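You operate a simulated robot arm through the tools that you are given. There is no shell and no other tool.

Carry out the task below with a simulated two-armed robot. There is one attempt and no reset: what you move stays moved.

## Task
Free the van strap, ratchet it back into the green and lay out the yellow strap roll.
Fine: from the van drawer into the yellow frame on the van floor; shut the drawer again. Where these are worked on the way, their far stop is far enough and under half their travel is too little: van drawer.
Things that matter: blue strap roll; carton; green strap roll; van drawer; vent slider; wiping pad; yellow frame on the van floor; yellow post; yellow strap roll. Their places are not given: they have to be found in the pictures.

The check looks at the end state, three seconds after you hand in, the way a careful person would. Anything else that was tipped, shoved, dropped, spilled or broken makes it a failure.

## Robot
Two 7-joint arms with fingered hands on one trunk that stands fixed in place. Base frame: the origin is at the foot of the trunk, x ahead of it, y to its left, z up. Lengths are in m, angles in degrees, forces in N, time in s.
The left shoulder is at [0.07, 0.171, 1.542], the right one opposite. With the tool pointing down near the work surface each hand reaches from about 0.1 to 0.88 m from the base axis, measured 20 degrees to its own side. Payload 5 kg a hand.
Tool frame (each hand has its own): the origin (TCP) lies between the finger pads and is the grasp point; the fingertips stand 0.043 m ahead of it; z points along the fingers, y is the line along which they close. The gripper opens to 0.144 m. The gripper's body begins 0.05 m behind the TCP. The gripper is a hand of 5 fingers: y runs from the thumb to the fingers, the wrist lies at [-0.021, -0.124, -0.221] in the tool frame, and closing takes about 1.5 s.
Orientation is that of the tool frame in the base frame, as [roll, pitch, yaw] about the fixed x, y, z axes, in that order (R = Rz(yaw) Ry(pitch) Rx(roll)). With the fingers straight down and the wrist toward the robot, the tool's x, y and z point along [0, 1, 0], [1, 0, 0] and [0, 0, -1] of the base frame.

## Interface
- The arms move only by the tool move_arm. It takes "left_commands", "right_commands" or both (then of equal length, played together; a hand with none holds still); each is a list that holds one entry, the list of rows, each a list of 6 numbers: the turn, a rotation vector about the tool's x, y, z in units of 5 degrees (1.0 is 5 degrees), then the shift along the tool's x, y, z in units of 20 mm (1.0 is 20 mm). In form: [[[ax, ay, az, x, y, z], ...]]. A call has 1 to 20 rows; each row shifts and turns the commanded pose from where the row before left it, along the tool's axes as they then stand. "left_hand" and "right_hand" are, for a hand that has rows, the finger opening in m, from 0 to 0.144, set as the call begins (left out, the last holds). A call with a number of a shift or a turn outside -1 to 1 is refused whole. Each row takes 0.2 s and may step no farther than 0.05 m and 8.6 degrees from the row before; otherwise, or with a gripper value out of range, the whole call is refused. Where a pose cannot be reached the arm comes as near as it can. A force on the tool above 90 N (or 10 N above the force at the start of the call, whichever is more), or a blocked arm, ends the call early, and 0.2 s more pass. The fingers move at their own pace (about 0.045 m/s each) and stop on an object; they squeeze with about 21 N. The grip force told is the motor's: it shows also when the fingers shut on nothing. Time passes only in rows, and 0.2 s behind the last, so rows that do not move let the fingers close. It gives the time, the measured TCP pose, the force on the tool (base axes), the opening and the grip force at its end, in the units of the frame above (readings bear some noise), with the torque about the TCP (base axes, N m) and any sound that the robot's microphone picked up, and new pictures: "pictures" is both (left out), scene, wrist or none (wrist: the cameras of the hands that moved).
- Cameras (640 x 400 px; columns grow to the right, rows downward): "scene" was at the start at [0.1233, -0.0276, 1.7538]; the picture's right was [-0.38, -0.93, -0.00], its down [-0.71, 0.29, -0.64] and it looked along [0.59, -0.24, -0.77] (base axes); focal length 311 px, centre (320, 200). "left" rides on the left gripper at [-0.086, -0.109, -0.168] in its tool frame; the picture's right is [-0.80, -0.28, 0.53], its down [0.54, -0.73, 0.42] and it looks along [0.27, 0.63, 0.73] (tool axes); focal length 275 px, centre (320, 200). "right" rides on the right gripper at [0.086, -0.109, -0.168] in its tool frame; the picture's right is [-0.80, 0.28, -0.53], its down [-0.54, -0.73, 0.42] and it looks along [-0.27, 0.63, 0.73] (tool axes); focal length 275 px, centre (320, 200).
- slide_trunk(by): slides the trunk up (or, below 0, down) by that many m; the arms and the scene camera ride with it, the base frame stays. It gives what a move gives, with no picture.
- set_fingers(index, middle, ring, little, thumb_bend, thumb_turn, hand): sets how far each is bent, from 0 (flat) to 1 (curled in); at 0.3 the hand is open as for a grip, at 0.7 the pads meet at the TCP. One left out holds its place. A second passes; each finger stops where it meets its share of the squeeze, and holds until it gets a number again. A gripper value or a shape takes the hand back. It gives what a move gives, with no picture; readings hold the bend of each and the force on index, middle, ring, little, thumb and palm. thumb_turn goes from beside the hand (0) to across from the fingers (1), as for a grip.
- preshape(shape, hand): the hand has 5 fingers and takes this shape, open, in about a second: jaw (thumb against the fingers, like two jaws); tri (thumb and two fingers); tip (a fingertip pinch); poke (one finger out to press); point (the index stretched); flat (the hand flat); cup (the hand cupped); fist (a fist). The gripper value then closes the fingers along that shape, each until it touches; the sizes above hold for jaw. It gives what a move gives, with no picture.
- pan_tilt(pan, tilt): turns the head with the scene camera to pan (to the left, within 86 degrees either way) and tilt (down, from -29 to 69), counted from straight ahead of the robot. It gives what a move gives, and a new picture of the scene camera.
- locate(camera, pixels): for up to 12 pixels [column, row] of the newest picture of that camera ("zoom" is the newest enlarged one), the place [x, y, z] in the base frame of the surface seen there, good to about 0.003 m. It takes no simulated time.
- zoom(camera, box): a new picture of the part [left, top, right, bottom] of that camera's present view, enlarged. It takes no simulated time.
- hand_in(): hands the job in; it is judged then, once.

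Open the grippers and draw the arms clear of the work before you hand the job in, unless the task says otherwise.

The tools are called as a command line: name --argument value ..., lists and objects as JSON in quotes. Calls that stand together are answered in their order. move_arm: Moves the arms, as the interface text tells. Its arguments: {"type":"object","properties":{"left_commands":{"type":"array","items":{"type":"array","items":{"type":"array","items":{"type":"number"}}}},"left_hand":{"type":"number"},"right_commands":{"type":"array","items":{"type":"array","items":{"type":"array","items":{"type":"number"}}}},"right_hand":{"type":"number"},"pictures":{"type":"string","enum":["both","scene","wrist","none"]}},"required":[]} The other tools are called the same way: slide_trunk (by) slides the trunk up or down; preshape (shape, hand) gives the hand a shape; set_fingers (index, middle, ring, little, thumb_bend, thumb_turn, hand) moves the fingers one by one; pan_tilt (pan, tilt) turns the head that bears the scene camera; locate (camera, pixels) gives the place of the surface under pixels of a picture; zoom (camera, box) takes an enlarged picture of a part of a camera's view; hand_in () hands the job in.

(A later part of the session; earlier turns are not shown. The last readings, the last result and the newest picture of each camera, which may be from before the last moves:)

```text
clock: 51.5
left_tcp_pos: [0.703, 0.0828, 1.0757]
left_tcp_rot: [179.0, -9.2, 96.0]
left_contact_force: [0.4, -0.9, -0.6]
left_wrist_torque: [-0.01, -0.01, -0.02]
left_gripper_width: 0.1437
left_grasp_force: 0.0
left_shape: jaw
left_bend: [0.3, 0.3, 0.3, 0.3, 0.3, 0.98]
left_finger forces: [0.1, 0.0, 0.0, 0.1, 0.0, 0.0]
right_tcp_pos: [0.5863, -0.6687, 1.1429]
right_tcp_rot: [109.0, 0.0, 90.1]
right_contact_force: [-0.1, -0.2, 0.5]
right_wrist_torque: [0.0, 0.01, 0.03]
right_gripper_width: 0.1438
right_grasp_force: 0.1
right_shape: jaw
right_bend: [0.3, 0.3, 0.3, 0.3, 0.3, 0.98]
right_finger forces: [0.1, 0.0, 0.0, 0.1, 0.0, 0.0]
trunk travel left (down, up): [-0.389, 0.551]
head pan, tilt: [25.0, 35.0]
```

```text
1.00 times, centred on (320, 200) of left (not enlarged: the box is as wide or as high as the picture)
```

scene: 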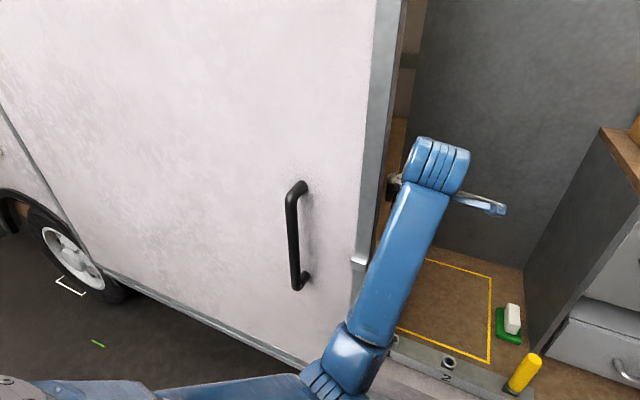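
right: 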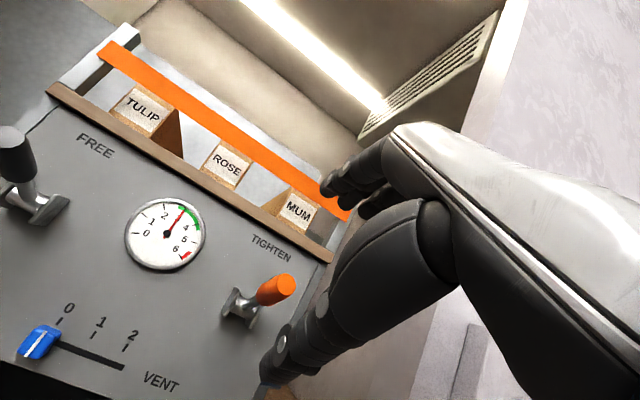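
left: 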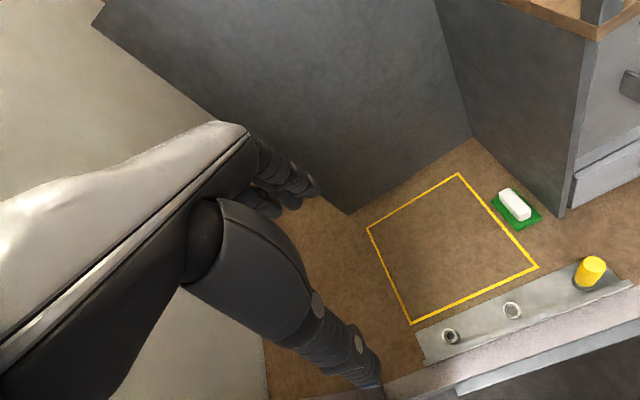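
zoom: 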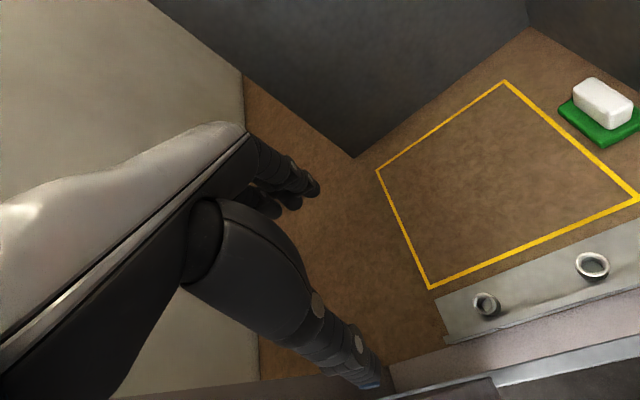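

The left forearm runs close to the sliding door's edge (360,240). I'll locate points on both to judge the clearance.

locate --camera "scene" --pixels '[[365, 180], [357, 262], [375, 150], [395, 180], [425, 170], [380, 290], [345, 345], [330, 380], [300, 190], [345, 330], [360, 320], [385, 230]]'

```text
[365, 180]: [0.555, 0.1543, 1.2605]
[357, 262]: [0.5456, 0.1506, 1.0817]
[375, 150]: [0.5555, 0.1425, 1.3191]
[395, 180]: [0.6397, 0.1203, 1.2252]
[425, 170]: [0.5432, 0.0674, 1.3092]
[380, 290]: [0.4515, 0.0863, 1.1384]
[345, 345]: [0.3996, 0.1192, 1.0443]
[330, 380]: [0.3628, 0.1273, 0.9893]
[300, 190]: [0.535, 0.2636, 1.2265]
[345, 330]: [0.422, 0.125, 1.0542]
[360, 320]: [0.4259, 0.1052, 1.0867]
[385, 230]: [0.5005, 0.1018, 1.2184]
```

The door edge stands at x≈0.555, y≈0.15, so the left wrist must first come back toward y≈0 and only then pull out. I'll reverse the sideways drift and straighten the hand.

move_arm --left_commands '[[[0, -0.3, 0.2, -0.8, 0, 0], [0, -0.5, 0.2, -0.9, 0, 0], [0, -0.5, 0.2, -0.9, 0, 0], [0, -0.5, 0.2, -0.9, 0, 0], [0, 0, 0, 0, 0, 0]]]' --pictures "scene"

```text
clock: 52.9
left_tcp_pos: [0.7273, 0.0831, 1.0599]
left_tcp_rot: [177.7, -6.4, 95.9]
left_contact_force: [0.5, 0.0, 0.0]
left_wrist_torque: [0.0, -0.01, -0.03]
left_gripper_width: 0.1438
left_grasp_force: 0.0
left_shape: jaw
left_bend: [0.3, 0.3, 0.3, 0.3, 0.3, 0.98]
left_finger forces: [0.1, 0.0, 0.1, 0.0, 0.0, 0.1]
right_tcp_pos: [0.5849, -0.669, 1.1418]
right_tcp_rot: [109.0, -0.1, 90.2]
right_contact_force: [0.4, -0.5, -0.4]
right_wrist_torque: [-0.02, 0.07, 0.01]
right_gripper_width: 0.1435
right_grasp_force: 0.0
right_shape: jaw
right_bend: [0.3, 0.3, 0.3, 0.3, 0.3, 0.98]
right_finger forces: [0.1, 0.1, 0.1, 0.0, 0.1, 0.0]
trunk travel left (down, up): [-0.389, 0.551]
head pan, tilt: [25.0, 35.0]
stopped in row 5 (left hand): the arm was blocked; the commanded pose is now the measured one
```

scene: 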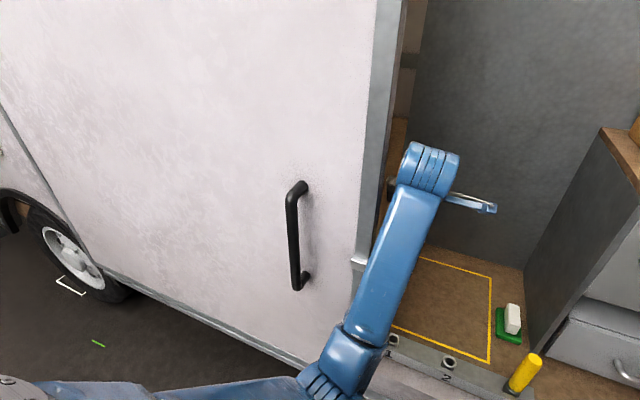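

The hand slid forward instead of sideways, so something else on the arm is blocking. I'll look further down at the elbow and upper arm.

pan_tilt --pan 45 --tilt 60

pan_tilt --pan 5 --tilt 62

```text
clock: 53.8
left_tcp_pos: [0.7281, 0.0823, 1.0603]
left_tcp_rot: [177.8, -6.4, 96.0]
left_contact_force: [0.1, -0.2, 0.3]
left_wrist_torque: [-0.01, 0.03, -0.01]
left_gripper_width: 0.1438
left_grasp_force: 0.1
left_shape: jaw
left_bend: [0.3, 0.3, 0.3, 0.3, 0.3, 0.98]
left_finger forces: [0.1, 0.1, 0.0, 0.1, 0.1, 0.0]
right_tcp_pos: [0.5856, -0.6697, 1.1433]
right_tcp_rot: [108.9, 0.0, 90.0]
right_contact_force: [0.0, -0.2, 1.0]
right_wrist_torque: [0.0, -0.01, -0.03]
right_gripper_width: 0.1439
right_grasp_force: 0.1
right_shape: jaw
right_bend: [0.3, 0.3, 0.3, 0.3, 0.3, 0.98]
right_finger forces: [0.1, 0.0, 0.0, 0.0, 0.0, 0.0]
trunk travel left (down, up): [-0.389, 0.551]
head pan, tilt: [45.0, 60.0]
```

scene: 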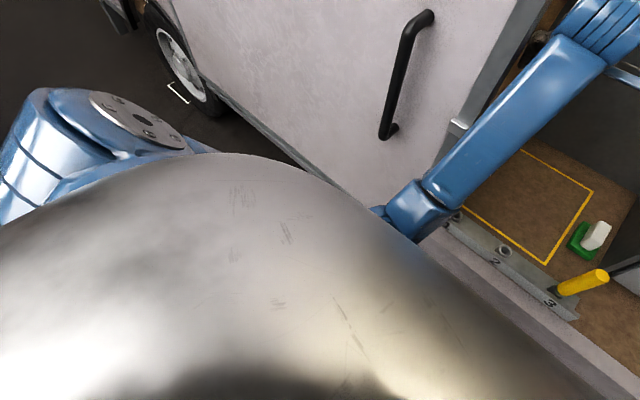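

```text
clock: 54.8
left_tcp_pos: [0.7273, 0.0819, 1.0587]
left_tcp_rot: [177.7, -6.4, 96.1]
left_contact_force: [-0.2, 0.5, -0.4]
left_wrist_torque: [-0.02, -0.02, -0.01]
left_gripper_width: 0.1439
left_grasp_force: 0.1
left_shape: jaw
left_bend: [0.3, 0.3, 0.3, 0.3, 0.3, 0.98]
left_finger forces: [0.1, 0.1, 0.0, 0.0, 0.0, 0.0]
right_tcp_pos: [0.5866, -0.6692, 1.1435]
right_tcp_rot: [109.0, 0.0, 90.0]
right_contact_force: [0.8, 0.2, 0.4]
right_wrist_torque: [0.0, 0.0, 0.01]
right_gripper_width: 0.1437
right_grasp_force: 0.0
right_shape: jaw
right_bend: [0.3, 0.3, 0.3, 0.3, 0.3, 0.98]
right_finger forces: [0.0, 0.0, 0.0, 0.0, 0.0, 0.1]
trunk travel left (down, up): [-0.389, 0.551]
head pan, tilt: [5.0, 62.0]
```

scene: 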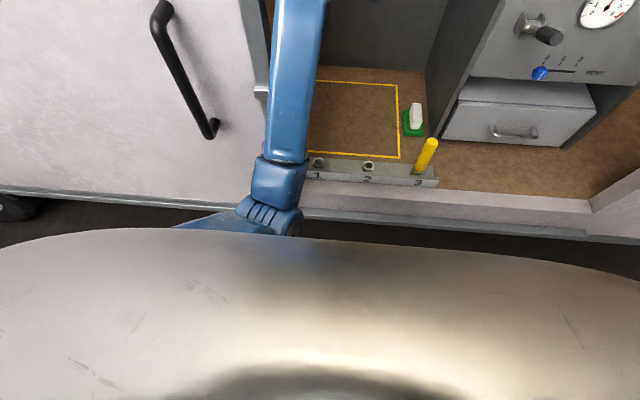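

The left elbow (at px 270,215) sits against the robot's own belly, which explains the block. I'll leave x alone and just try raising the left hand slightly forward-up, which moves the elbow away from the torso.

move_arm --left_commands '[[[0, 0, 0, 0, 0.3, -0.8], [0, 0, 0, 0, 0.3, -0.8], [0, 0, 0, 0, 0.3, -0.8]]]' --pictures "scene"

```text
clock: 55.6
left_tcp_pos: [0.7448, 0.0798, 1.1074]
left_tcp_rot: [177.8, -6.5, 96.1]
left_contact_force: [1.0, -0.2, 0.4]
left_wrist_torque: [-0.02, 0.01, 0.01]
left_gripper_width: 0.1435
left_grasp_force: 0.0
left_shape: jaw
left_bend: [0.3, 0.3, 0.3, 0.3, 0.3, 0.98]
left_finger forces: [0.0, 0.0, 0.0, 0.1, 0.0, 0.0]
right_tcp_pos: [0.5859, -0.6693, 1.1419]
right_tcp_rot: [109.0, -0.1, 90.1]
right_contact_force: [0.2, 0.0, -1.1]
right_wrist_torque: [0.01, -0.03, 0.02]
right_gripper_width: 0.1435
right_grasp_force: 0.1
right_shape: jaw
right_bend: [0.3, 0.3, 0.3, 0.3, 0.3, 0.98]
right_finger forces: [0.1, 0.0, 0.0, 0.1, 0.1, 0.0]
trunk travel left (down, up): [-0.389, 0.551]
head pan, tilt: [5.0, 62.0]
```

scene: 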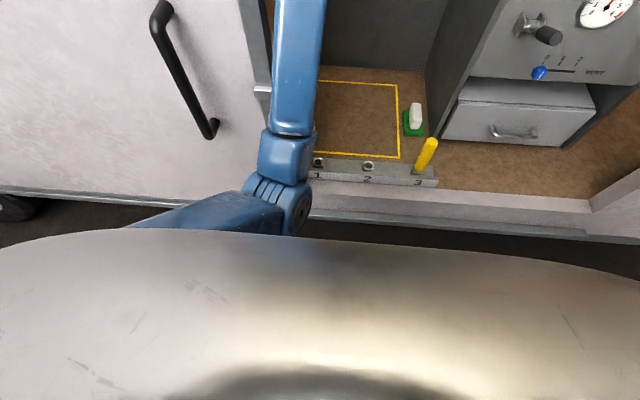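

That worked: the elbow moved off the belly. I'll keep raising the left hand.

move_arm --left_commands '[[[0, 0, 0, 0, 0.2, -1], [0, 0, 0, 0, 0.2, -1], [0, 0, 0, 0, 0.2, -1], [0, 0, 0, 0, 0.1, -1], [0, 0, 0, 0, 0.1, -1], [0, 0, 0, 0, 0, -1], [0, 0, 0, 0, 0, -1], [0, 0, 0, 0, 0, -1], [0, 0, 0, 0, 0, -1]]]' --pictures "scene"

```text
clock: 57.6
left_tcp_pos: [0.8035, 0.0686, 1.2573]
left_tcp_rot: [177.7, -6.3, 96.2]
left_contact_force: [-0.3, -0.7, 0.1]
left_wrist_torque: [-0.03, 0.0, 0.01]
left_gripper_width: 0.1441
left_grasp_force: 0.0
left_shape: jaw
left_bend: [0.3, 0.3, 0.3, 0.3, 0.3, 0.98]
left_finger forces: [0.1, 0.0, 0.0, 0.1, 0.0, 0.0]
left hand out of reach, approached as far as the arm can: row 5, 6, 7, 8, 9
right_tcp_pos: [0.5848, -0.6704, 1.1433]
right_tcp_rot: [108.9, 0.0, 90.0]
right_contact_force: [0.1, 0.0, 0.8]
right_wrist_torque: [-0.01, 0.02, 0.03]
right_gripper_width: 0.1438
right_grasp_force: 0.2
right_shape: jaw
right_bend: [0.3, 0.3, 0.3, 0.3, 0.3, 0.98]
right_finger forces: [0.0, 0.0, 0.1, 0.0, 0.0, 0.1]
trunk travel left (down, up): [-0.389, 0.551]
head pan, tilt: [5.0, 62.0]
```

scene: 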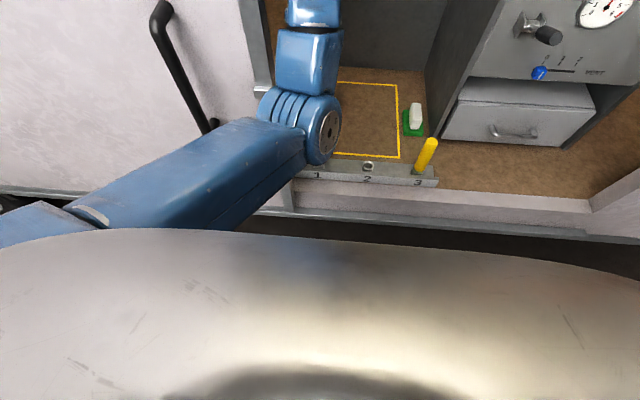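

The left arm is now high and extended with elbow away from the belly. I'll check its clearance to the door and handle.

locate --camera "scene" --pixels '[[210, 125], [205, 110], [250, 125], [180, 160], [270, 110], [160, 60], [262, 60], [310, 65], [330, 130], [240, 180]]'

pan_tilt --pan 15 --tilt 35

```text
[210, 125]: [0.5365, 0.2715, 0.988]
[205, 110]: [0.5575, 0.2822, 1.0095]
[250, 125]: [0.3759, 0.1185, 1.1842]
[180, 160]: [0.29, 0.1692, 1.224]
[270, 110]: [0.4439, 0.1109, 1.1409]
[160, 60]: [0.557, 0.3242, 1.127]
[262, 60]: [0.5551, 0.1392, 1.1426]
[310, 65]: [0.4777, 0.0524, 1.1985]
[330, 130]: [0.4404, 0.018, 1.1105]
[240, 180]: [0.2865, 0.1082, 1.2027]
```

```text
clock: 58.5
left_tcp_pos: [0.8036, 0.0675, 1.2569]
left_tcp_rot: [177.6, -6.3, 96.0]
left_contact_force: [-0.5, 0.7, 0.0]
left_wrist_torque: [0.02, 0.01, -0.01]
left_gripper_width: 0.1438
left_grasp_force: 0.0
left_shape: jaw
left_bend: [0.3, 0.3, 0.3, 0.3, 0.3, 0.98]
left_finger forces: [0.0, 0.1, 0.0, 0.0, 0.0, 0.1]
right_tcp_pos: [0.5857, -0.6694, 1.1424]
right_tcp_rot: [109.0, -0.1, 90.1]
right_contact_force: [0.5, -0.1, 0.0]
right_wrist_torque: [0.01, -0.04, -0.03]
right_gripper_width: 0.1441
right_grasp_force: 0.1
right_shape: jaw
right_bend: [0.3, 0.3, 0.3, 0.3, 0.3, 0.98]
right_finger forces: [0.0, 0.1, 0.1, 0.0, 0.0, 0.1]
trunk travel left (down, up): [-0.389, 0.551]
head pan, tilt: [15.0, 35.0]
```

scene: 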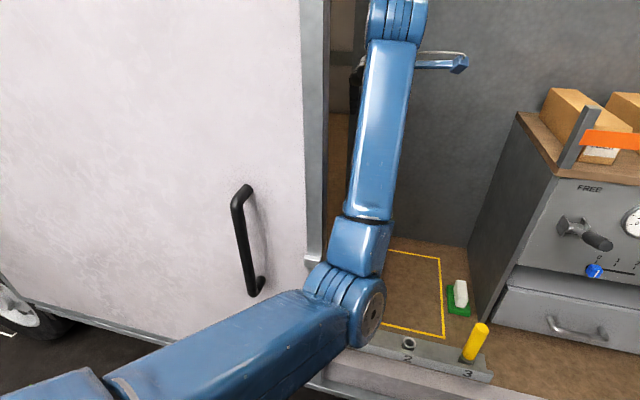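

The left arm is clear of the door. Now I'll lower the trunk 0.2 m and look at the drawer.

slide_trunk --by -0.2

pan_tilt --pan -34 --tilt 32

```text
clock: 60.7
left_tcp_pos: [0.8027, 0.07, 1.057]
left_tcp_rot: [177.7, -6.4, 96.0]
left_contact_force: [0.4, 0.1, -0.4]
left_wrist_torque: [0.02, -0.03, -0.02]
left_gripper_width: 0.1438
left_grasp_force: 0.1
left_shape: jaw
left_bend: [0.3, 0.3, 0.3, 0.3, 0.3, 0.98]
left_finger forces: [0.1, 0.2, 0.1, 0.1, 0.0, 0.1]
right_tcp_pos: [0.586, -0.6693, 0.9428]
right_tcp_rot: [109.1, 0.0, 90.1]
right_contact_force: [0.0, -0.1, 0.1]
right_wrist_torque: [-0.01, 0.04, 0.02]
right_gripper_width: 0.1437
right_grasp_force: 0.0
right_shape: jaw
right_bend: [0.3, 0.3, 0.3, 0.3, 0.3, 0.98]
right_finger forces: [0.1, 0.0, 0.1, 0.0, 0.1, 0.1]
trunk travel left (down, up): [-0.189, 0.751]
head pan, tilt: [15.0, 35.0]
```

```text
clock: 61.9
left_tcp_pos: [0.8031, 0.0692, 1.0566]
left_tcp_rot: [177.7, -6.4, 96.1]
left_contact_force: [0.4, 0.2, 0.2]
left_wrist_torque: [0.01, -0.02, 0.02]
left_gripper_width: 0.1438
left_grasp_force: 0.1
left_shape: jaw
left_bend: [0.3, 0.3, 0.3, 0.3, 0.3, 0.98]
left_finger forces: [0.0, 0.0, 0.0, 0.0, 0.1, 0.1]
right_tcp_pos: [0.5858, -0.6678, 0.9425]
right_tcp_rot: [109.0, 0.0, 90.1]
right_contact_force: [1.0, -0.1, 1.0]
right_wrist_torque: [-0.03, -0.02, 0.01]
right_gripper_width: 0.1437
right_grasp_force: 0.0
right_shape: jaw
right_bend: [0.3, 0.3, 0.3, 0.3, 0.3, 0.98]
right_finger forces: [0.0, 0.0, 0.1, 0.1, 0.0, 0.0]
trunk travel left (down, up): [-0.189, 0.751]
head pan, tilt: [-34.0, 32.0]
```

scene: 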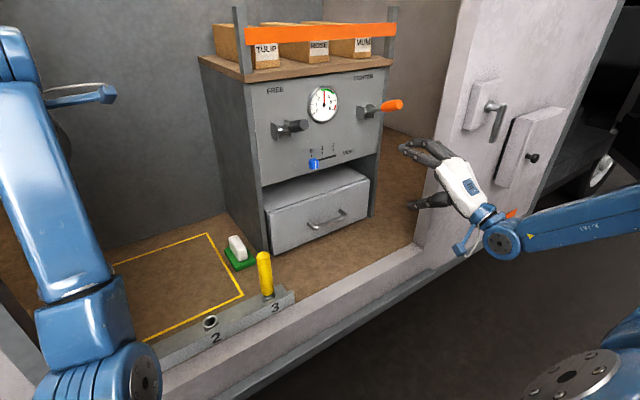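

I'll tilt the hand slightly, narrow the opening to 7 cm, and move to a standoff in front of the drawer handle at (328,218).

move_arm --right_commands '[[[0.9, 0, 0, 0, 0, 0], [0.9, 0, 0, 0, 0, 0], [0, 0, 0, 0.656, -0.481, 0.94], [0, 0, 0, 0.656, -0.481, 0.94], [0, 0, 0, 0.656, -0.481, 0.94], [0, 0, 0, 0.656, -0.481, 0.94], [0, 0, 0, 0.656, -0.481, 0.94], [0, 0, 0, 0.656, -0.481, 0.94], [0, 0, 0, 0.656, -0.481, 0.94], [0, 0, 0, 0.656, -0.481, 0.94], [0, 0, 0, 0.656, -0.481, 0.94]]]' --right_hand 0.07 --pictures "both"

```text
clock: 64.3
left_tcp_pos: [0.8044, 0.0688, 1.0561]
left_tcp_rot: [177.6, -6.4, 96.1]
left_contact_force: [-0.2, -0.7, 0.1]
left_wrist_torque: [0.02, 0.02, -0.04]
left_gripper_width: 0.1436
left_grasp_force: 0.0
left_shape: jaw
left_bend: [0.3, 0.3, 0.3, 0.3, 0.3, 0.98]
left_finger forces: [0.1, 0.0, 0.0, 0.0, 0.0, 0.0]
right_tcp_pos: [0.6956, -0.5516, 0.7864]
right_tcp_rot: [118.1, 0.0, 90.0]
right_contact_force: [0.0, -1.1, 0.5]
right_wrist_torque: [0.02, 0.02, -0.01]
right_gripper_width: 0.0704
right_grasp_force: 0.1
right_shape: jaw
right_bend: [0.74, 0.45, 0.42, 0.41, 0.71, 1.0]
right_finger forces: [0.1, 0.1, 0.0, 0.0, 0.0, 0.0]
trunk travel left (down, up): [-0.189, 0.751]
head pan, tilt: [-34.0, 32.0]
```

scene: 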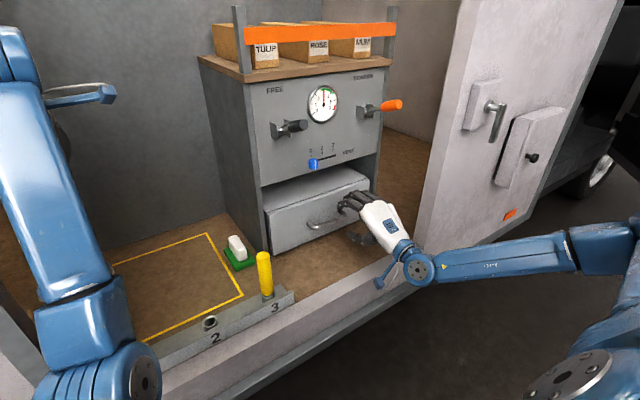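
right: 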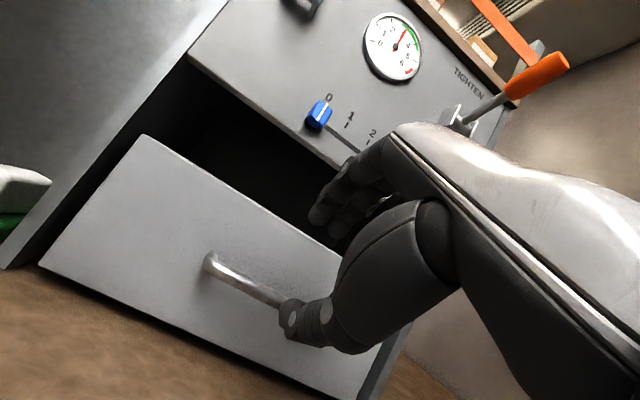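

The index is more bent than the other fingers at this width. I'll set all fingers half-bent individually so the bar can enter evenly.

set_fingers --hand "right" --index 0.48 --middle 0.48 --ring 0.48 --little 0.48 --thumb_bend 0.42 --thumb_turn 1.0

zoom --camera "right" --box '[120, 100, 440, 400]'

zoom --camera "scene" --box '[280, 160, 440, 290]'

```text
clock: 65.3
left_tcp_pos: [0.8033, 0.0685, 1.0568]
left_tcp_rot: [177.6, -6.5, 96.0]
left_contact_force: [0.3, 0.4, -0.2]
left_wrist_torque: [-0.02, 0.0, -0.02]
left_gripper_width: 0.144
left_grasp_force: 0.0
left_shape: jaw
left_bend: [0.3, 0.3, 0.3, 0.3, 0.3, 0.98]
left_finger forces: [0.1, 0.0, 0.0, 0.0, 0.1, 0.0]
right_tcp_pos: [0.6955, -0.5522, 0.7865]
right_tcp_rot: [117.9, 0.0, 90.0]
right_contact_force: [0.7, -1.1, 0.5]
right_wrist_torque: [-0.01, 0.0, 0.0]
right_gripper_width: 0.0959
right_grasp_force: 0.0
right_shape: fingers
right_bend: [0.48, 0.48, 0.48, 0.48, 0.42, 0.99]
right_finger forces: [0.0, 0.0, 0.0, 0.1, 0.0, 0.1]
trunk travel left (down, up): [-0.189, 0.751]
head pan, tilt: [-34.0, 32.0]
```

```text
1.33 times, centred on (280, 250) of right
```

zoom: 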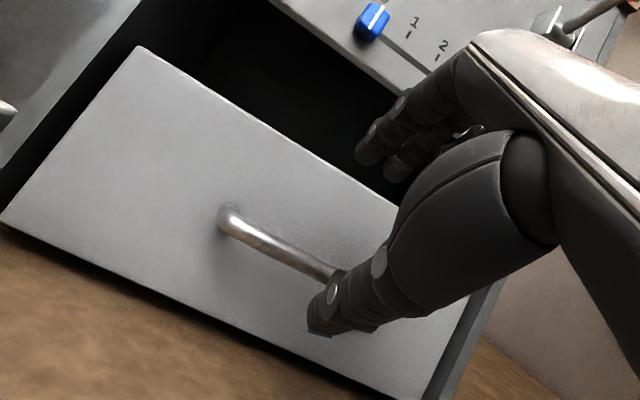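

```text
3.08 times, centred on (360, 225) of scene
```

zoom: 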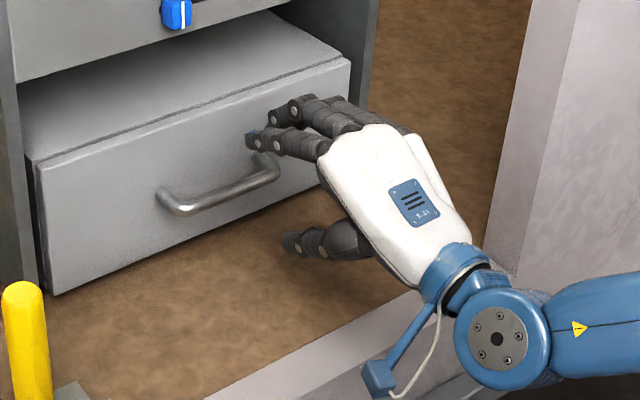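

The bar lies 12.7 cm ahead and slightly below the tool axis. I'll advance 10 cm so it sits just inside the fingertips.

move_arm --right_commands '[[[0, 0, 0, 0, -0.05, 1], [0, 0, 0, 0, -0.05, 1], [0, 0, 0, 0, -0.05, 1], [0, 0, 0, 0, -0.05, 1], [0, 0, 0, 0, -0.05, 0.9]]]' --pictures "both"

zoom --camera "scene" --box '[270, 150, 430, 280]'

```text
clock: 66.5
left_tcp_pos: [0.8006, 0.0669, 1.0593]
left_tcp_rot: [177.5, -6.2, 96.0]
left_contact_force: [0.0, 1.1, -0.1]
left_wrist_torque: [-0.02, -0.04, -0.03]
left_gripper_width: 0.1439
left_grasp_force: 0.1
left_shape: jaw
left_bend: [0.3, 0.3, 0.3, 0.3, 0.3, 0.98]
left_finger forces: [0.1, 0.1, 0.0, 0.0, 0.1, 0.0]
right_tcp_pos: [0.7763, -0.5504, 0.7384]
right_tcp_rot: [118.0, 0.0, 90.0]
right_contact_force: [-26.9, -0.3, 6.6]
right_wrist_torque: [0.07, -1.01, 0.31]
right_gripper_width: 0.091
right_grasp_force: 13.9
right_shape: fingers
right_bend: [0.51, 0.49, 0.48, 0.48, 0.42, 0.99]
right_finger forces: [24.6, 2.8, 0.0, 0.1, 0.0, 0.0]
trunk travel left (down, up): [-0.189, 0.751]
head pan, tilt: [-34.0, 32.0]
```

scene: 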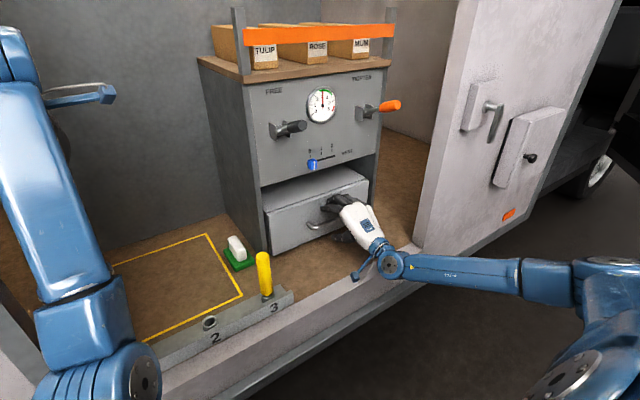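
right: 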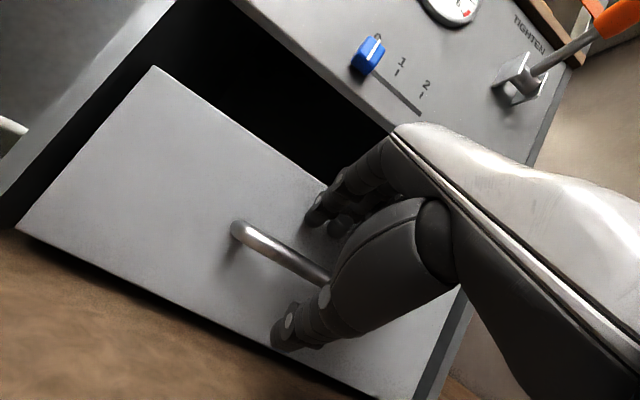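

```text
3.08 times, centred on (350, 215) of scene
```

zoom: 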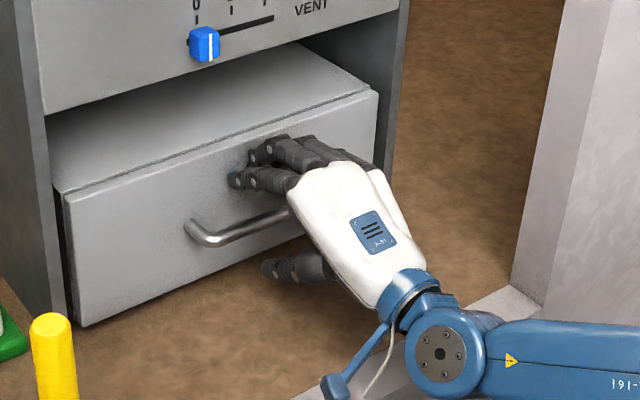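

The index tip touches the drawer face (25 N). I'll back off a little, half-close the fingers more, and come in again.

move_arm --right_commands '[[[0, 0, 0, 0, 0, -0.8], [0, 0, 0, 0, 0, -0.8], [0, 0, 0, 0, 0, -0.4]]]' --pictures "none"

set_fingers --hand "right" --index 0.58 --middle 0.58 --ring 0.58 --little 0.58 --thumb_bend 0.54 --thumb_turn 1.0

zoom --camera "right" --box '[160, 130, 420, 380]'

zoom --camera "scene" --box '[270, 150, 430, 280]'

```text
clock: 67.3
left_tcp_pos: [0.8031, 0.0684, 1.0567]
left_tcp_rot: [177.7, -6.5, 96.0]
left_contact_force: [0.1, 0.3, 0.1]
left_wrist_torque: [-0.01, 0.05, 0.04]
left_gripper_width: 0.1438
left_grasp_force: 0.0
left_shape: jaw
left_bend: [0.3, 0.3, 0.3, 0.3, 0.3, 0.98]
left_finger forces: [0.0, 0.0, 0.0, 0.1, 0.1, 0.0]
right_tcp_pos: [0.7437, -0.5505, 0.7564]
right_tcp_rot: [118.0, 0.0, 90.3]
right_contact_force: [0.1, -0.3, -1.3]
right_wrist_torque: [0.02, 0.0, -0.03]
right_gripper_width: 0.0959
right_grasp_force: 0.1
right_shape: fingers
right_bend: [0.48, 0.48, 0.48, 0.48, 0.42, 0.99]
right_finger forces: [0.0, 0.1, 0.0, 0.1, 0.0, 0.0]
trunk travel left (down, up): [-0.189, 0.751]
head pan, tilt: [-34.0, 32.0]
```

```text
clock: 68.3
left_tcp_pos: [0.8037, 0.0693, 1.0566]
left_tcp_rot: [177.7, -6.4, 96.2]
left_contact_force: [0.3, 0.3, 0.3]
left_wrist_torque: [-0.01, -0.02, 0.01]
left_gripper_width: 0.1439
left_grasp_force: 0.1
left_shape: jaw
left_bend: [0.3, 0.3, 0.3, 0.3, 0.3, 0.98]
left_finger forces: [0.0, 0.1, 0.1, 0.1, 0.0, 0.1]
right_tcp_pos: [0.7431, -0.5501, 0.7561]
right_tcp_rot: [118.0, 0.0, 90.1]
right_contact_force: [-0.9, -0.2, -0.2]
right_wrist_torque: [-0.02, -0.02, 0.06]
right_gripper_width: 0.0589
right_grasp_force: 0.1
right_shape: fingers
right_bend: [0.57, 0.57, 0.57, 0.57, 0.54, 1.0]
right_finger forces: [0.1, 0.0, 0.1, 0.0, 0.0, 0.0]
trunk travel left (down, up): [-0.189, 0.751]
head pan, tilt: [-34.0, 32.0]
```

```text
1.60 times, centred on (290, 255) of right
```

zoom: 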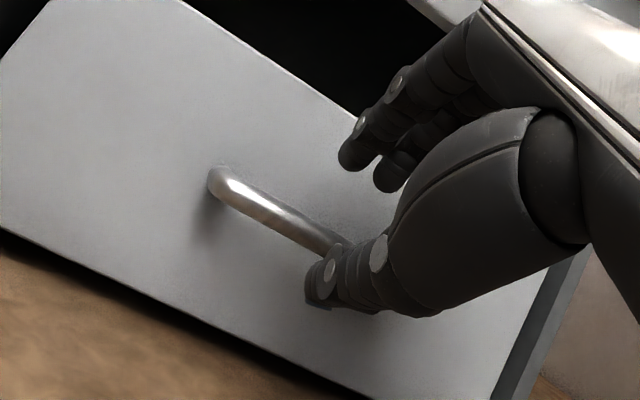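

```text
3.08 times, centred on (350, 215) of scene
```

zoom: 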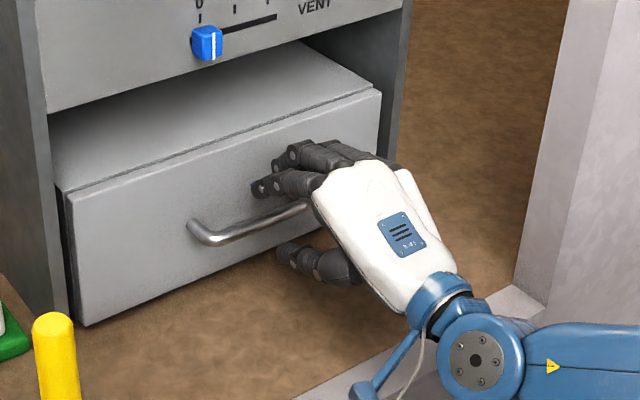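

Now a smaller gap; I'll advance 5 cm so the bar goes between thumb and fingers.

move_arm --right_commands '[[[0, 0, 0, 0, 0, 0.85], [0, 0, 0, 0, 0, 0.85], [0, 0, 0, 0, 0, 0.8]]]' --pictures "wrist"

zoom --camera "scene" --box '[270, 150, 430, 280]'

```text
clock: 69.1
left_tcp_pos: [0.8015, 0.0681, 1.0577]
left_tcp_rot: [177.6, -6.4, 96.0]
left_contact_force: [-0.9, -1.0, 0.5]
left_wrist_torque: [-0.01, -0.04, -0.01]
left_gripper_width: 0.1439
left_grasp_force: 0.1
left_shape: jaw
left_bend: [0.3, 0.3, 0.3, 0.3, 0.3, 0.98]
left_finger forces: [0.0, 0.0, 0.0, 0.0, 0.1, 0.0]
right_tcp_pos: [0.7864, -0.5508, 0.7318]
right_tcp_rot: [118.0, 0.0, 90.0]
right_contact_force: [-14.0, 1.1, 2.4]
right_wrist_torque: [0.0, -0.26, 0.12]
right_gripper_width: 0.053
right_grasp_force: 6.3
right_shape: fingers
right_bend: [0.6, 0.58, 0.57, 0.57, 0.54, 1.0]
right_finger forces: [10.2, 3.4, 0.0, 0.0, 0.0, 0.0]
trunk travel left (down, up): [-0.189, 0.751]
head pan, tilt: [-34.0, 32.0]
```

right: 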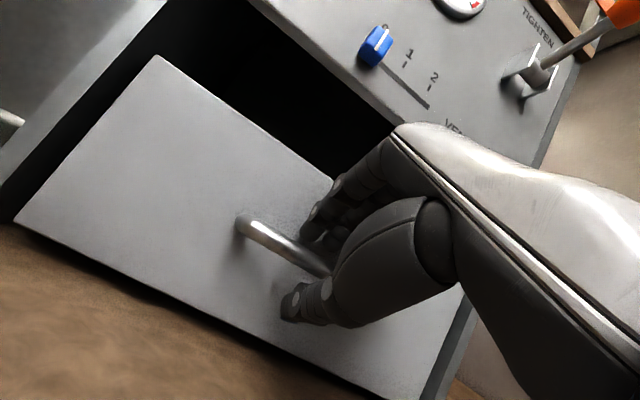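

```text
3.08 times, centred on (350, 215) of scene
```

zoom: 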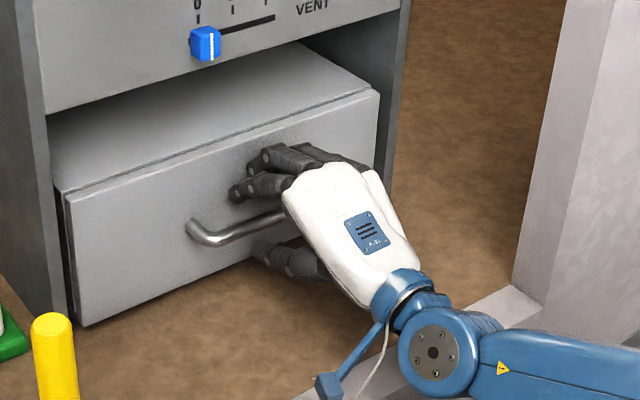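

The bar is between the fingers and thumb; index lightly touches the front. I'll close fully on the bar.

set_fingers --hand "right" --index 0.85 --middle 0.85 --ring 0.85 --little 0.85 --thumb_bend 0.8

zoom --camera "right" --box '[160, 130, 420, 380]'

zoom --camera "scene" --box '[270, 150, 430, 280]'

```text
clock: 70.1
left_tcp_pos: [0.8034, 0.0679, 1.0559]
left_tcp_rot: [177.6, -6.4, 96.2]
left_contact_force: [0.6, 0.3, 0.1]
left_wrist_torque: [0.01, 0.02, -0.02]
left_gripper_width: 0.1438
left_grasp_force: 0.0
left_shape: jaw
left_bend: [0.3, 0.3, 0.3, 0.3, 0.3, 0.98]
left_finger forces: [0.1, 0.0, 0.0, 0.0, 0.0, 0.1]
right_tcp_pos: [0.7862, -0.5512, 0.7324]
right_tcp_rot: [117.9, 0.0, 90.0]
right_contact_force: [1.1, -4.6, -0.2]
right_wrist_torque: [-0.33, 0.03, 0.24]
right_gripper_width: 0.0065
right_grasp_force: 22.3
right_shape: fingers
right_bend: [0.75, 0.75, 0.75, 0.85, 0.73, 1.0]
right_finger forces: [7.3, 8.1, 9.1, 0.0, 19.7, 0.0]
trunk travel left (down, up): [-0.189, 0.751]
head pan, tilt: [-34.0, 32.0]
```

```text
1.60 times, centred on (290, 255) of right
```

zoom: 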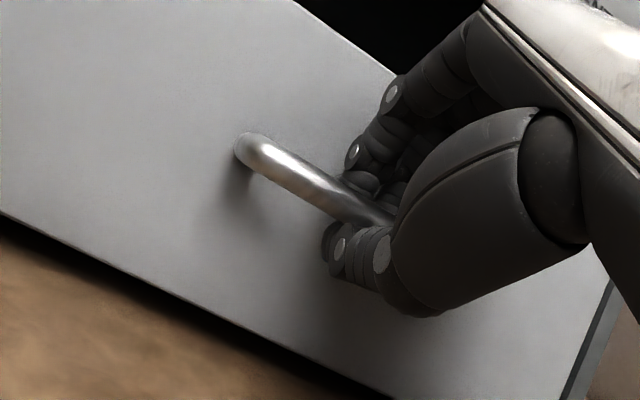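

```text
3.08 times, centred on (350, 215) of scene
```

zoom: 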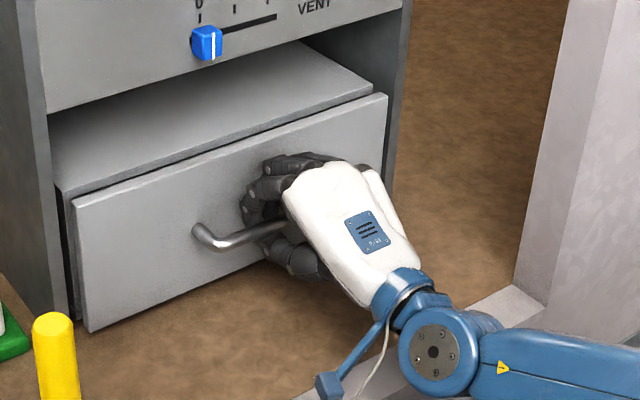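

The bar is firmly gripped and the drawer already crept open a little. I'll pull straight back (base −x) 10 cm.

move_arm --right_commands '[[[0, 0, 0, 0, -0.469, -0.883], [0, 0, 0, 0, -0.469, -0.883], [0, 0, 0, 0, -0.469, -0.883], [0, 0, 0, 0, -0.469, -0.883], [0, 0, 0, 0, -0.469, -0.883]]]' --pictures "both"

```text
clock: 71.3
left_tcp_pos: [0.803, 0.0683, 1.056]
left_tcp_rot: [177.7, -6.4, 96.0]
left_contact_force: [0.0, 0.2, 0.2]
left_wrist_torque: [0.01, -0.03, 0.01]
left_gripper_width: 0.1439
left_grasp_force: 0.1
left_shape: jaw
left_bend: [0.3, 0.3, 0.3, 0.3, 0.3, 0.98]
left_finger forces: [0.0, 0.1, 0.0, 0.0, 0.1, 0.0]
right_tcp_pos: [0.6863, -0.5521, 0.7315]
right_tcp_rot: [118.1, 0.0, 90.0]
right_contact_force: [-2.9, -5.7, -2.5]
right_wrist_torque: [-0.45, 0.04, 0.13]
right_gripper_width: 0.0052
right_grasp_force: 19.8
right_shape: fingers
right_bend: [0.76, 0.75, 0.75, 0.85, 0.73, 1.0]
right_finger forces: [5.6, 6.4, 7.1, 0.1, 20.2, 0.0]
trunk travel left (down, up): [-0.189, 0.751]
head pan, tilt: [-34.0, 32.0]
```

scene: 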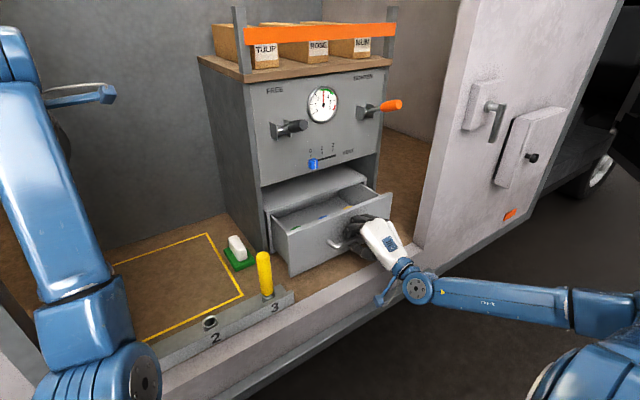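
right: 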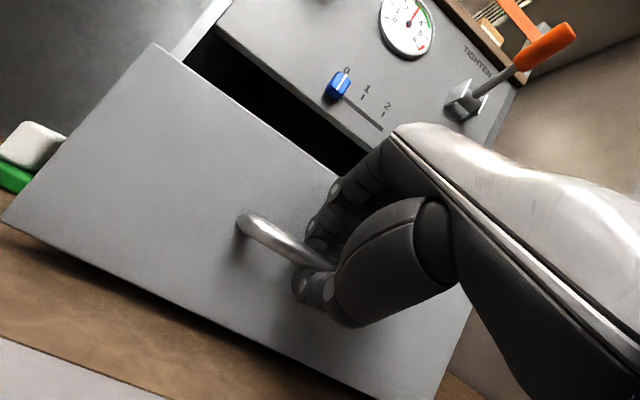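

The drawer slides easily. I'll keep pulling another 8 cm.

move_arm --right_commands '[[[0, 0, 0, 0, -0.469, -0.883], [0, 0, 0, 0, -0.469, -0.883], [0, 0, 0, 0, -0.469, -0.883], [0, 0, 0, 0, -0.469, -0.883]]]' --pictures "both"

zoom --camera "scene" --box '[250, 150, 450, 310]'

```text
clock: 72.3
left_tcp_pos: [0.8019, 0.0684, 1.0564]
left_tcp_rot: [177.6, -6.4, 96.0]
left_contact_force: [-0.6, 0.4, -0.5]
left_wrist_torque: [-0.02, -0.04, -0.01]
left_gripper_width: 0.1437
left_grasp_force: 0.0
left_shape: jaw
left_bend: [0.3, 0.3, 0.3, 0.3, 0.3, 0.98]
left_finger forces: [0.0, 0.0, 0.0, 0.0, 0.0, 0.0]
right_tcp_pos: [0.6076, -0.5506, 0.7312]
right_tcp_rot: [118.0, -0.1, 89.9]
right_contact_force: [-3.5, -8.0, -3.9]
right_wrist_torque: [-0.45, 0.11, 0.09]
right_gripper_width: 0.0045
right_grasp_force: 19.2
right_shape: fingers
right_bend: [0.76, 0.75, 0.75, 0.85, 0.73, 1.0]
right_finger forces: [5.2, 5.8, 6.7, 0.0, 20.0, 0.0]
trunk travel left (down, up): [-0.189, 0.751]
head pan, tilt: [-34.0, 32.0]
```

scene: 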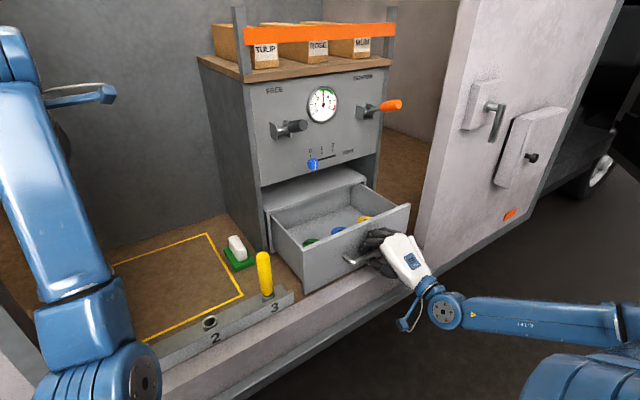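
right: 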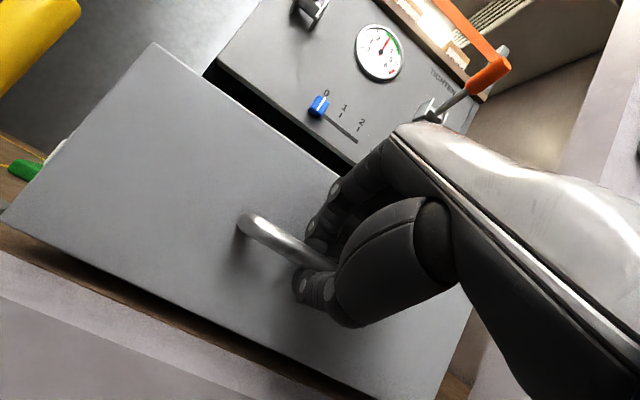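

```text
2.50 times, centred on (350, 230) of scene
```

zoom: 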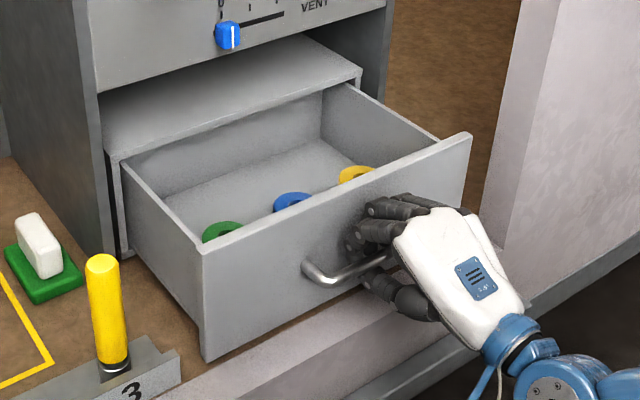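

Three rolls are visible in the drawer: green, blue and yellow (yellow at right). I'll pull on to the far stop.

move_arm --right_commands '[[[0, 0, 0, 0, -0.469, -0.883], [0, 0, 0, 0, -0.469, -0.883], [0, 0, 0, 0, -0.469, -0.883]]]' --pictures "both"

zoom --camera "scene" --box '[250, 150, 450, 310]'

```text
clock: 73.1
left_tcp_pos: [0.8017, 0.0654, 1.055]
left_tcp_rot: [177.9, -6.5, 96.0]
left_contact_force: [1.2, -0.4, -1.2]
left_wrist_torque: [0.0, 0.07, 0.0]
left_gripper_width: 0.1438
left_grasp_force: 0.0
left_shape: jaw
left_bend: [0.3, 0.3, 0.3, 0.3, 0.3, 0.98]
left_finger forces: [0.0, 0.1, 0.1, 0.0, 0.0, 0.0]
right_tcp_pos: [0.5454, -0.5506, 0.7305]
right_tcp_rot: [118.1, -0.1, 90.1]
right_contact_force: [0.6, -0.3, -1.1]
right_wrist_torque: [0.01, 0.01, 0.04]
right_gripper_width: 0.0007
right_grasp_force: 0.0
right_shape: fingers
right_bend: [0.75, 0.76, 0.76, 0.85, 0.76, 1.0]
right_finger forces: [0.0, 0.0, 0.0, 0.1, 0.0, 0.1]
trunk travel left (down, up): [-0.189, 0.751]
head pan, tilt: [-34.0, 32.0]
```

scene: 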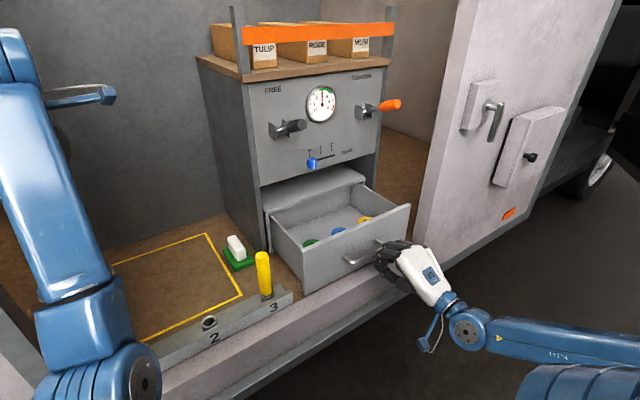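
right: 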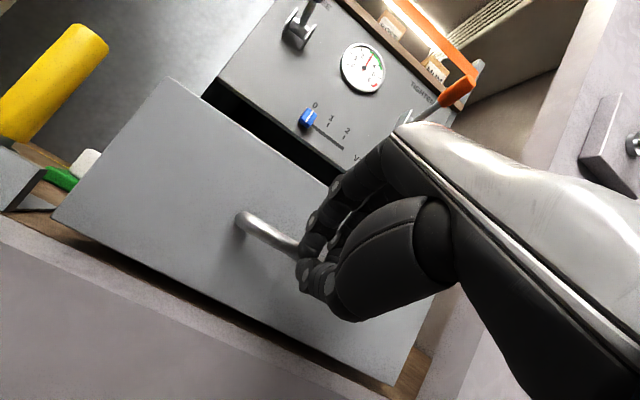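

```text
2.50 times, centred on (350, 230) of scene
```

zoom: 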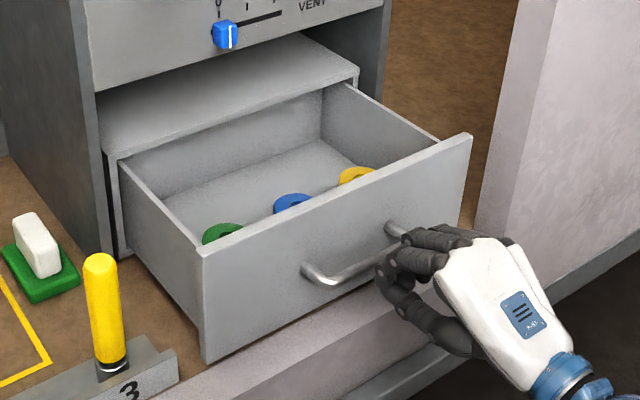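

The fingers slipped off as the drawer reached its stop. Now I'll locate the rolls and the drawer walls.

locate --camera "zoom" --pixels '[[340, 177], [356, 174], [370, 172], [292, 203], [222, 232], [205, 250], [472, 140], [440, 137], [160, 240], [345, 95], [120, 165], [300, 180]]'

zoom --camera "scene" --box '[300, 195, 400, 255]'

```text
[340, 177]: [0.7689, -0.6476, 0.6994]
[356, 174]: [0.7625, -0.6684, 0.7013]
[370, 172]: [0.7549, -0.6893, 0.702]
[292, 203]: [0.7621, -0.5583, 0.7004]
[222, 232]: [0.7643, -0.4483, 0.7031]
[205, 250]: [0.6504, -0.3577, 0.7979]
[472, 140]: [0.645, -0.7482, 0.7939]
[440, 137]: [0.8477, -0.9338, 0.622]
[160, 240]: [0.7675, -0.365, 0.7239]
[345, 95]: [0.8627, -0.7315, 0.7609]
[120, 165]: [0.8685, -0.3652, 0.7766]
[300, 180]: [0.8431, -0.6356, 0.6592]
```

```text
6.40 times, centred on (350, 225) of scene
```

zoom: 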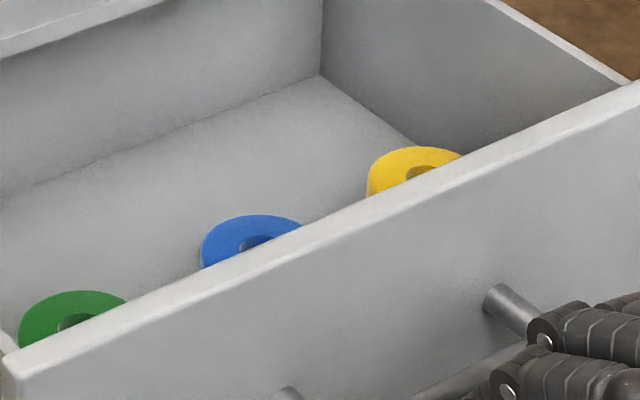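

The drawer is at its far stop. The rolls lie flat at x≈0.74 (yellow at y≈-0.67, near the right wall). I'll back the hand off the handle, raise it, and turn the fingers down for a closer look with the wrist camera.

move_arm --right_commands '[[[0, 0, 0, 0, -0.469, -0.883], [0, 0, 0, 0, -0.469, -0.883], [0, 0, 0, 0, 0.883, -0.469], [0, 0, 0, 0, 0.883, -0.469], [0, 0, 0, 0, 0.883, -0.469], [0, 0, 0, 0, 0.883, -0.469], [0, 0, 0, 0, 0.883, -0.469], [0, 0, 0, 0, 0.883, -0.469], [0, 0, 0, 0, 0.883, -0.469], [0, 0, 0, 0, 0.883, -0.469], [0, 0, 0, 0, 0.883, -0.469], [0, 0, 0, 0, 0.883, -0.469]]]' --pictures "none"

move_arm --right_commands '[[[1, 0, 0, 0, 0, 0], [1, 0, 0, 0, 0, 0], [1, 0, 0, 0, 0, 0], [1, 0, 0, 0, 0, 0], [1, 0, 0, 0, 0, 0], [1, 0, 0, 0, 0, 0], [1, 0, 0, 0, 0, 0], [1, 0, 0, 0, 0, 0], [1, 0, 0, 0, 0, 0], [1, 0, 0, 0, 0, 0], [1, 0, 0, 0, 0, 0], [1, 0, 0, 0, 0, 0]]]' --pictures "both"

```text
clock: 75.7
left_tcp_pos: [0.8038, 0.0681, 1.0559]
left_tcp_rot: [177.8, -6.3, 96.1]
left_contact_force: [-0.4, 0.8, 0.4]
left_wrist_torque: [0.0, -0.02, -0.02]
left_gripper_width: 0.1436
left_grasp_force: 0.0
left_shape: jaw
left_bend: [0.3, 0.3, 0.3, 0.3, 0.3, 0.98]
left_finger forces: [0.0, 0.0, 0.0, 0.1, 0.0, 0.1]
right_tcp_pos: [0.5066, -0.5515, 0.9333]
right_tcp_rot: [118.0, 0.1, 90.2]
right_contact_force: [0.4, 0.2, 1.0]
right_wrist_torque: [0.02, 0.01, 0.02]
right_gripper_width: 0.0005
right_grasp_force: 0.1
right_shape: fingers
right_bend: [0.75, 0.76, 0.76, 0.85, 0.76, 1.0]
right_finger forces: [0.0, 0.0, 0.0, 0.1, 0.0, 0.0]
trunk travel left (down, up): [-0.189, 0.751]
head pan, tilt: [-34.0, 32.0]
```

```text
clock: 78.3
left_tcp_pos: [0.8035, 0.0687, 1.0558]
left_tcp_rot: [177.7, -6.5, 96.1]
left_contact_force: [1.1, -0.3, -0.5]
left_wrist_torque: [-0.03, -0.01, 0.01]
left_gripper_width: 0.1439
left_grasp_force: 0.1
left_shape: jaw
left_bend: [0.3, 0.3, 0.3, 0.3, 0.3, 0.98]
left_finger forces: [0.0, 0.0, 0.0, 0.1, 0.1, 0.1]
right_tcp_pos: [0.5077, -0.5509, 0.9326]
right_tcp_rot: [178.0, 0.0, 89.9]
right_contact_force: [-0.3, 0.0, 0.3]
right_wrist_torque: [-0.01, -0.02, -0.04]
right_gripper_width: 0.0007
right_grasp_force: 0.2
right_shape: fingers
right_bend: [0.75, 0.76, 0.76, 0.85, 0.76, 1.0]
right_finger forces: [0.1, 0.0, 0.0, 0.1, 0.1, 0.1]
trunk travel left (down, up): [-0.189, 0.751]
head pan, tilt: [-34.0, 32.0]
```

scene: 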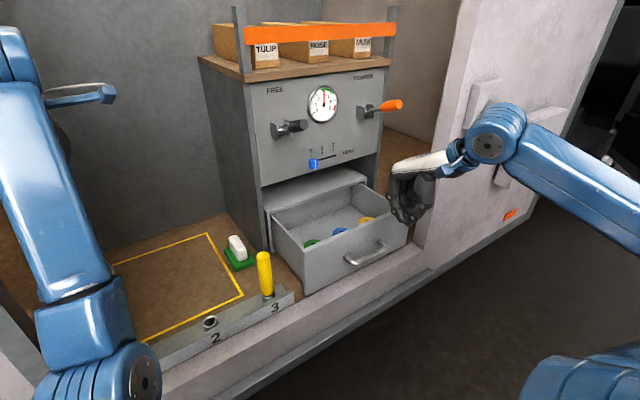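
right: 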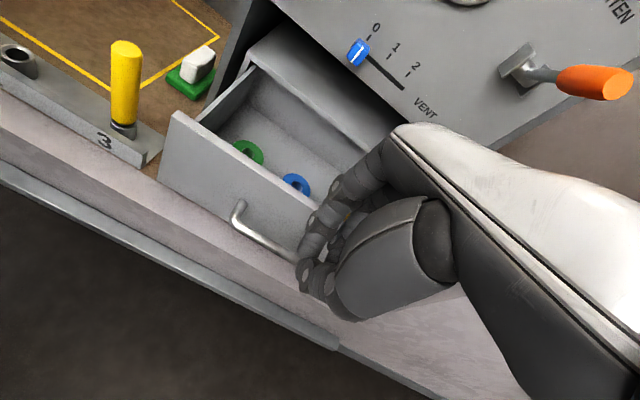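

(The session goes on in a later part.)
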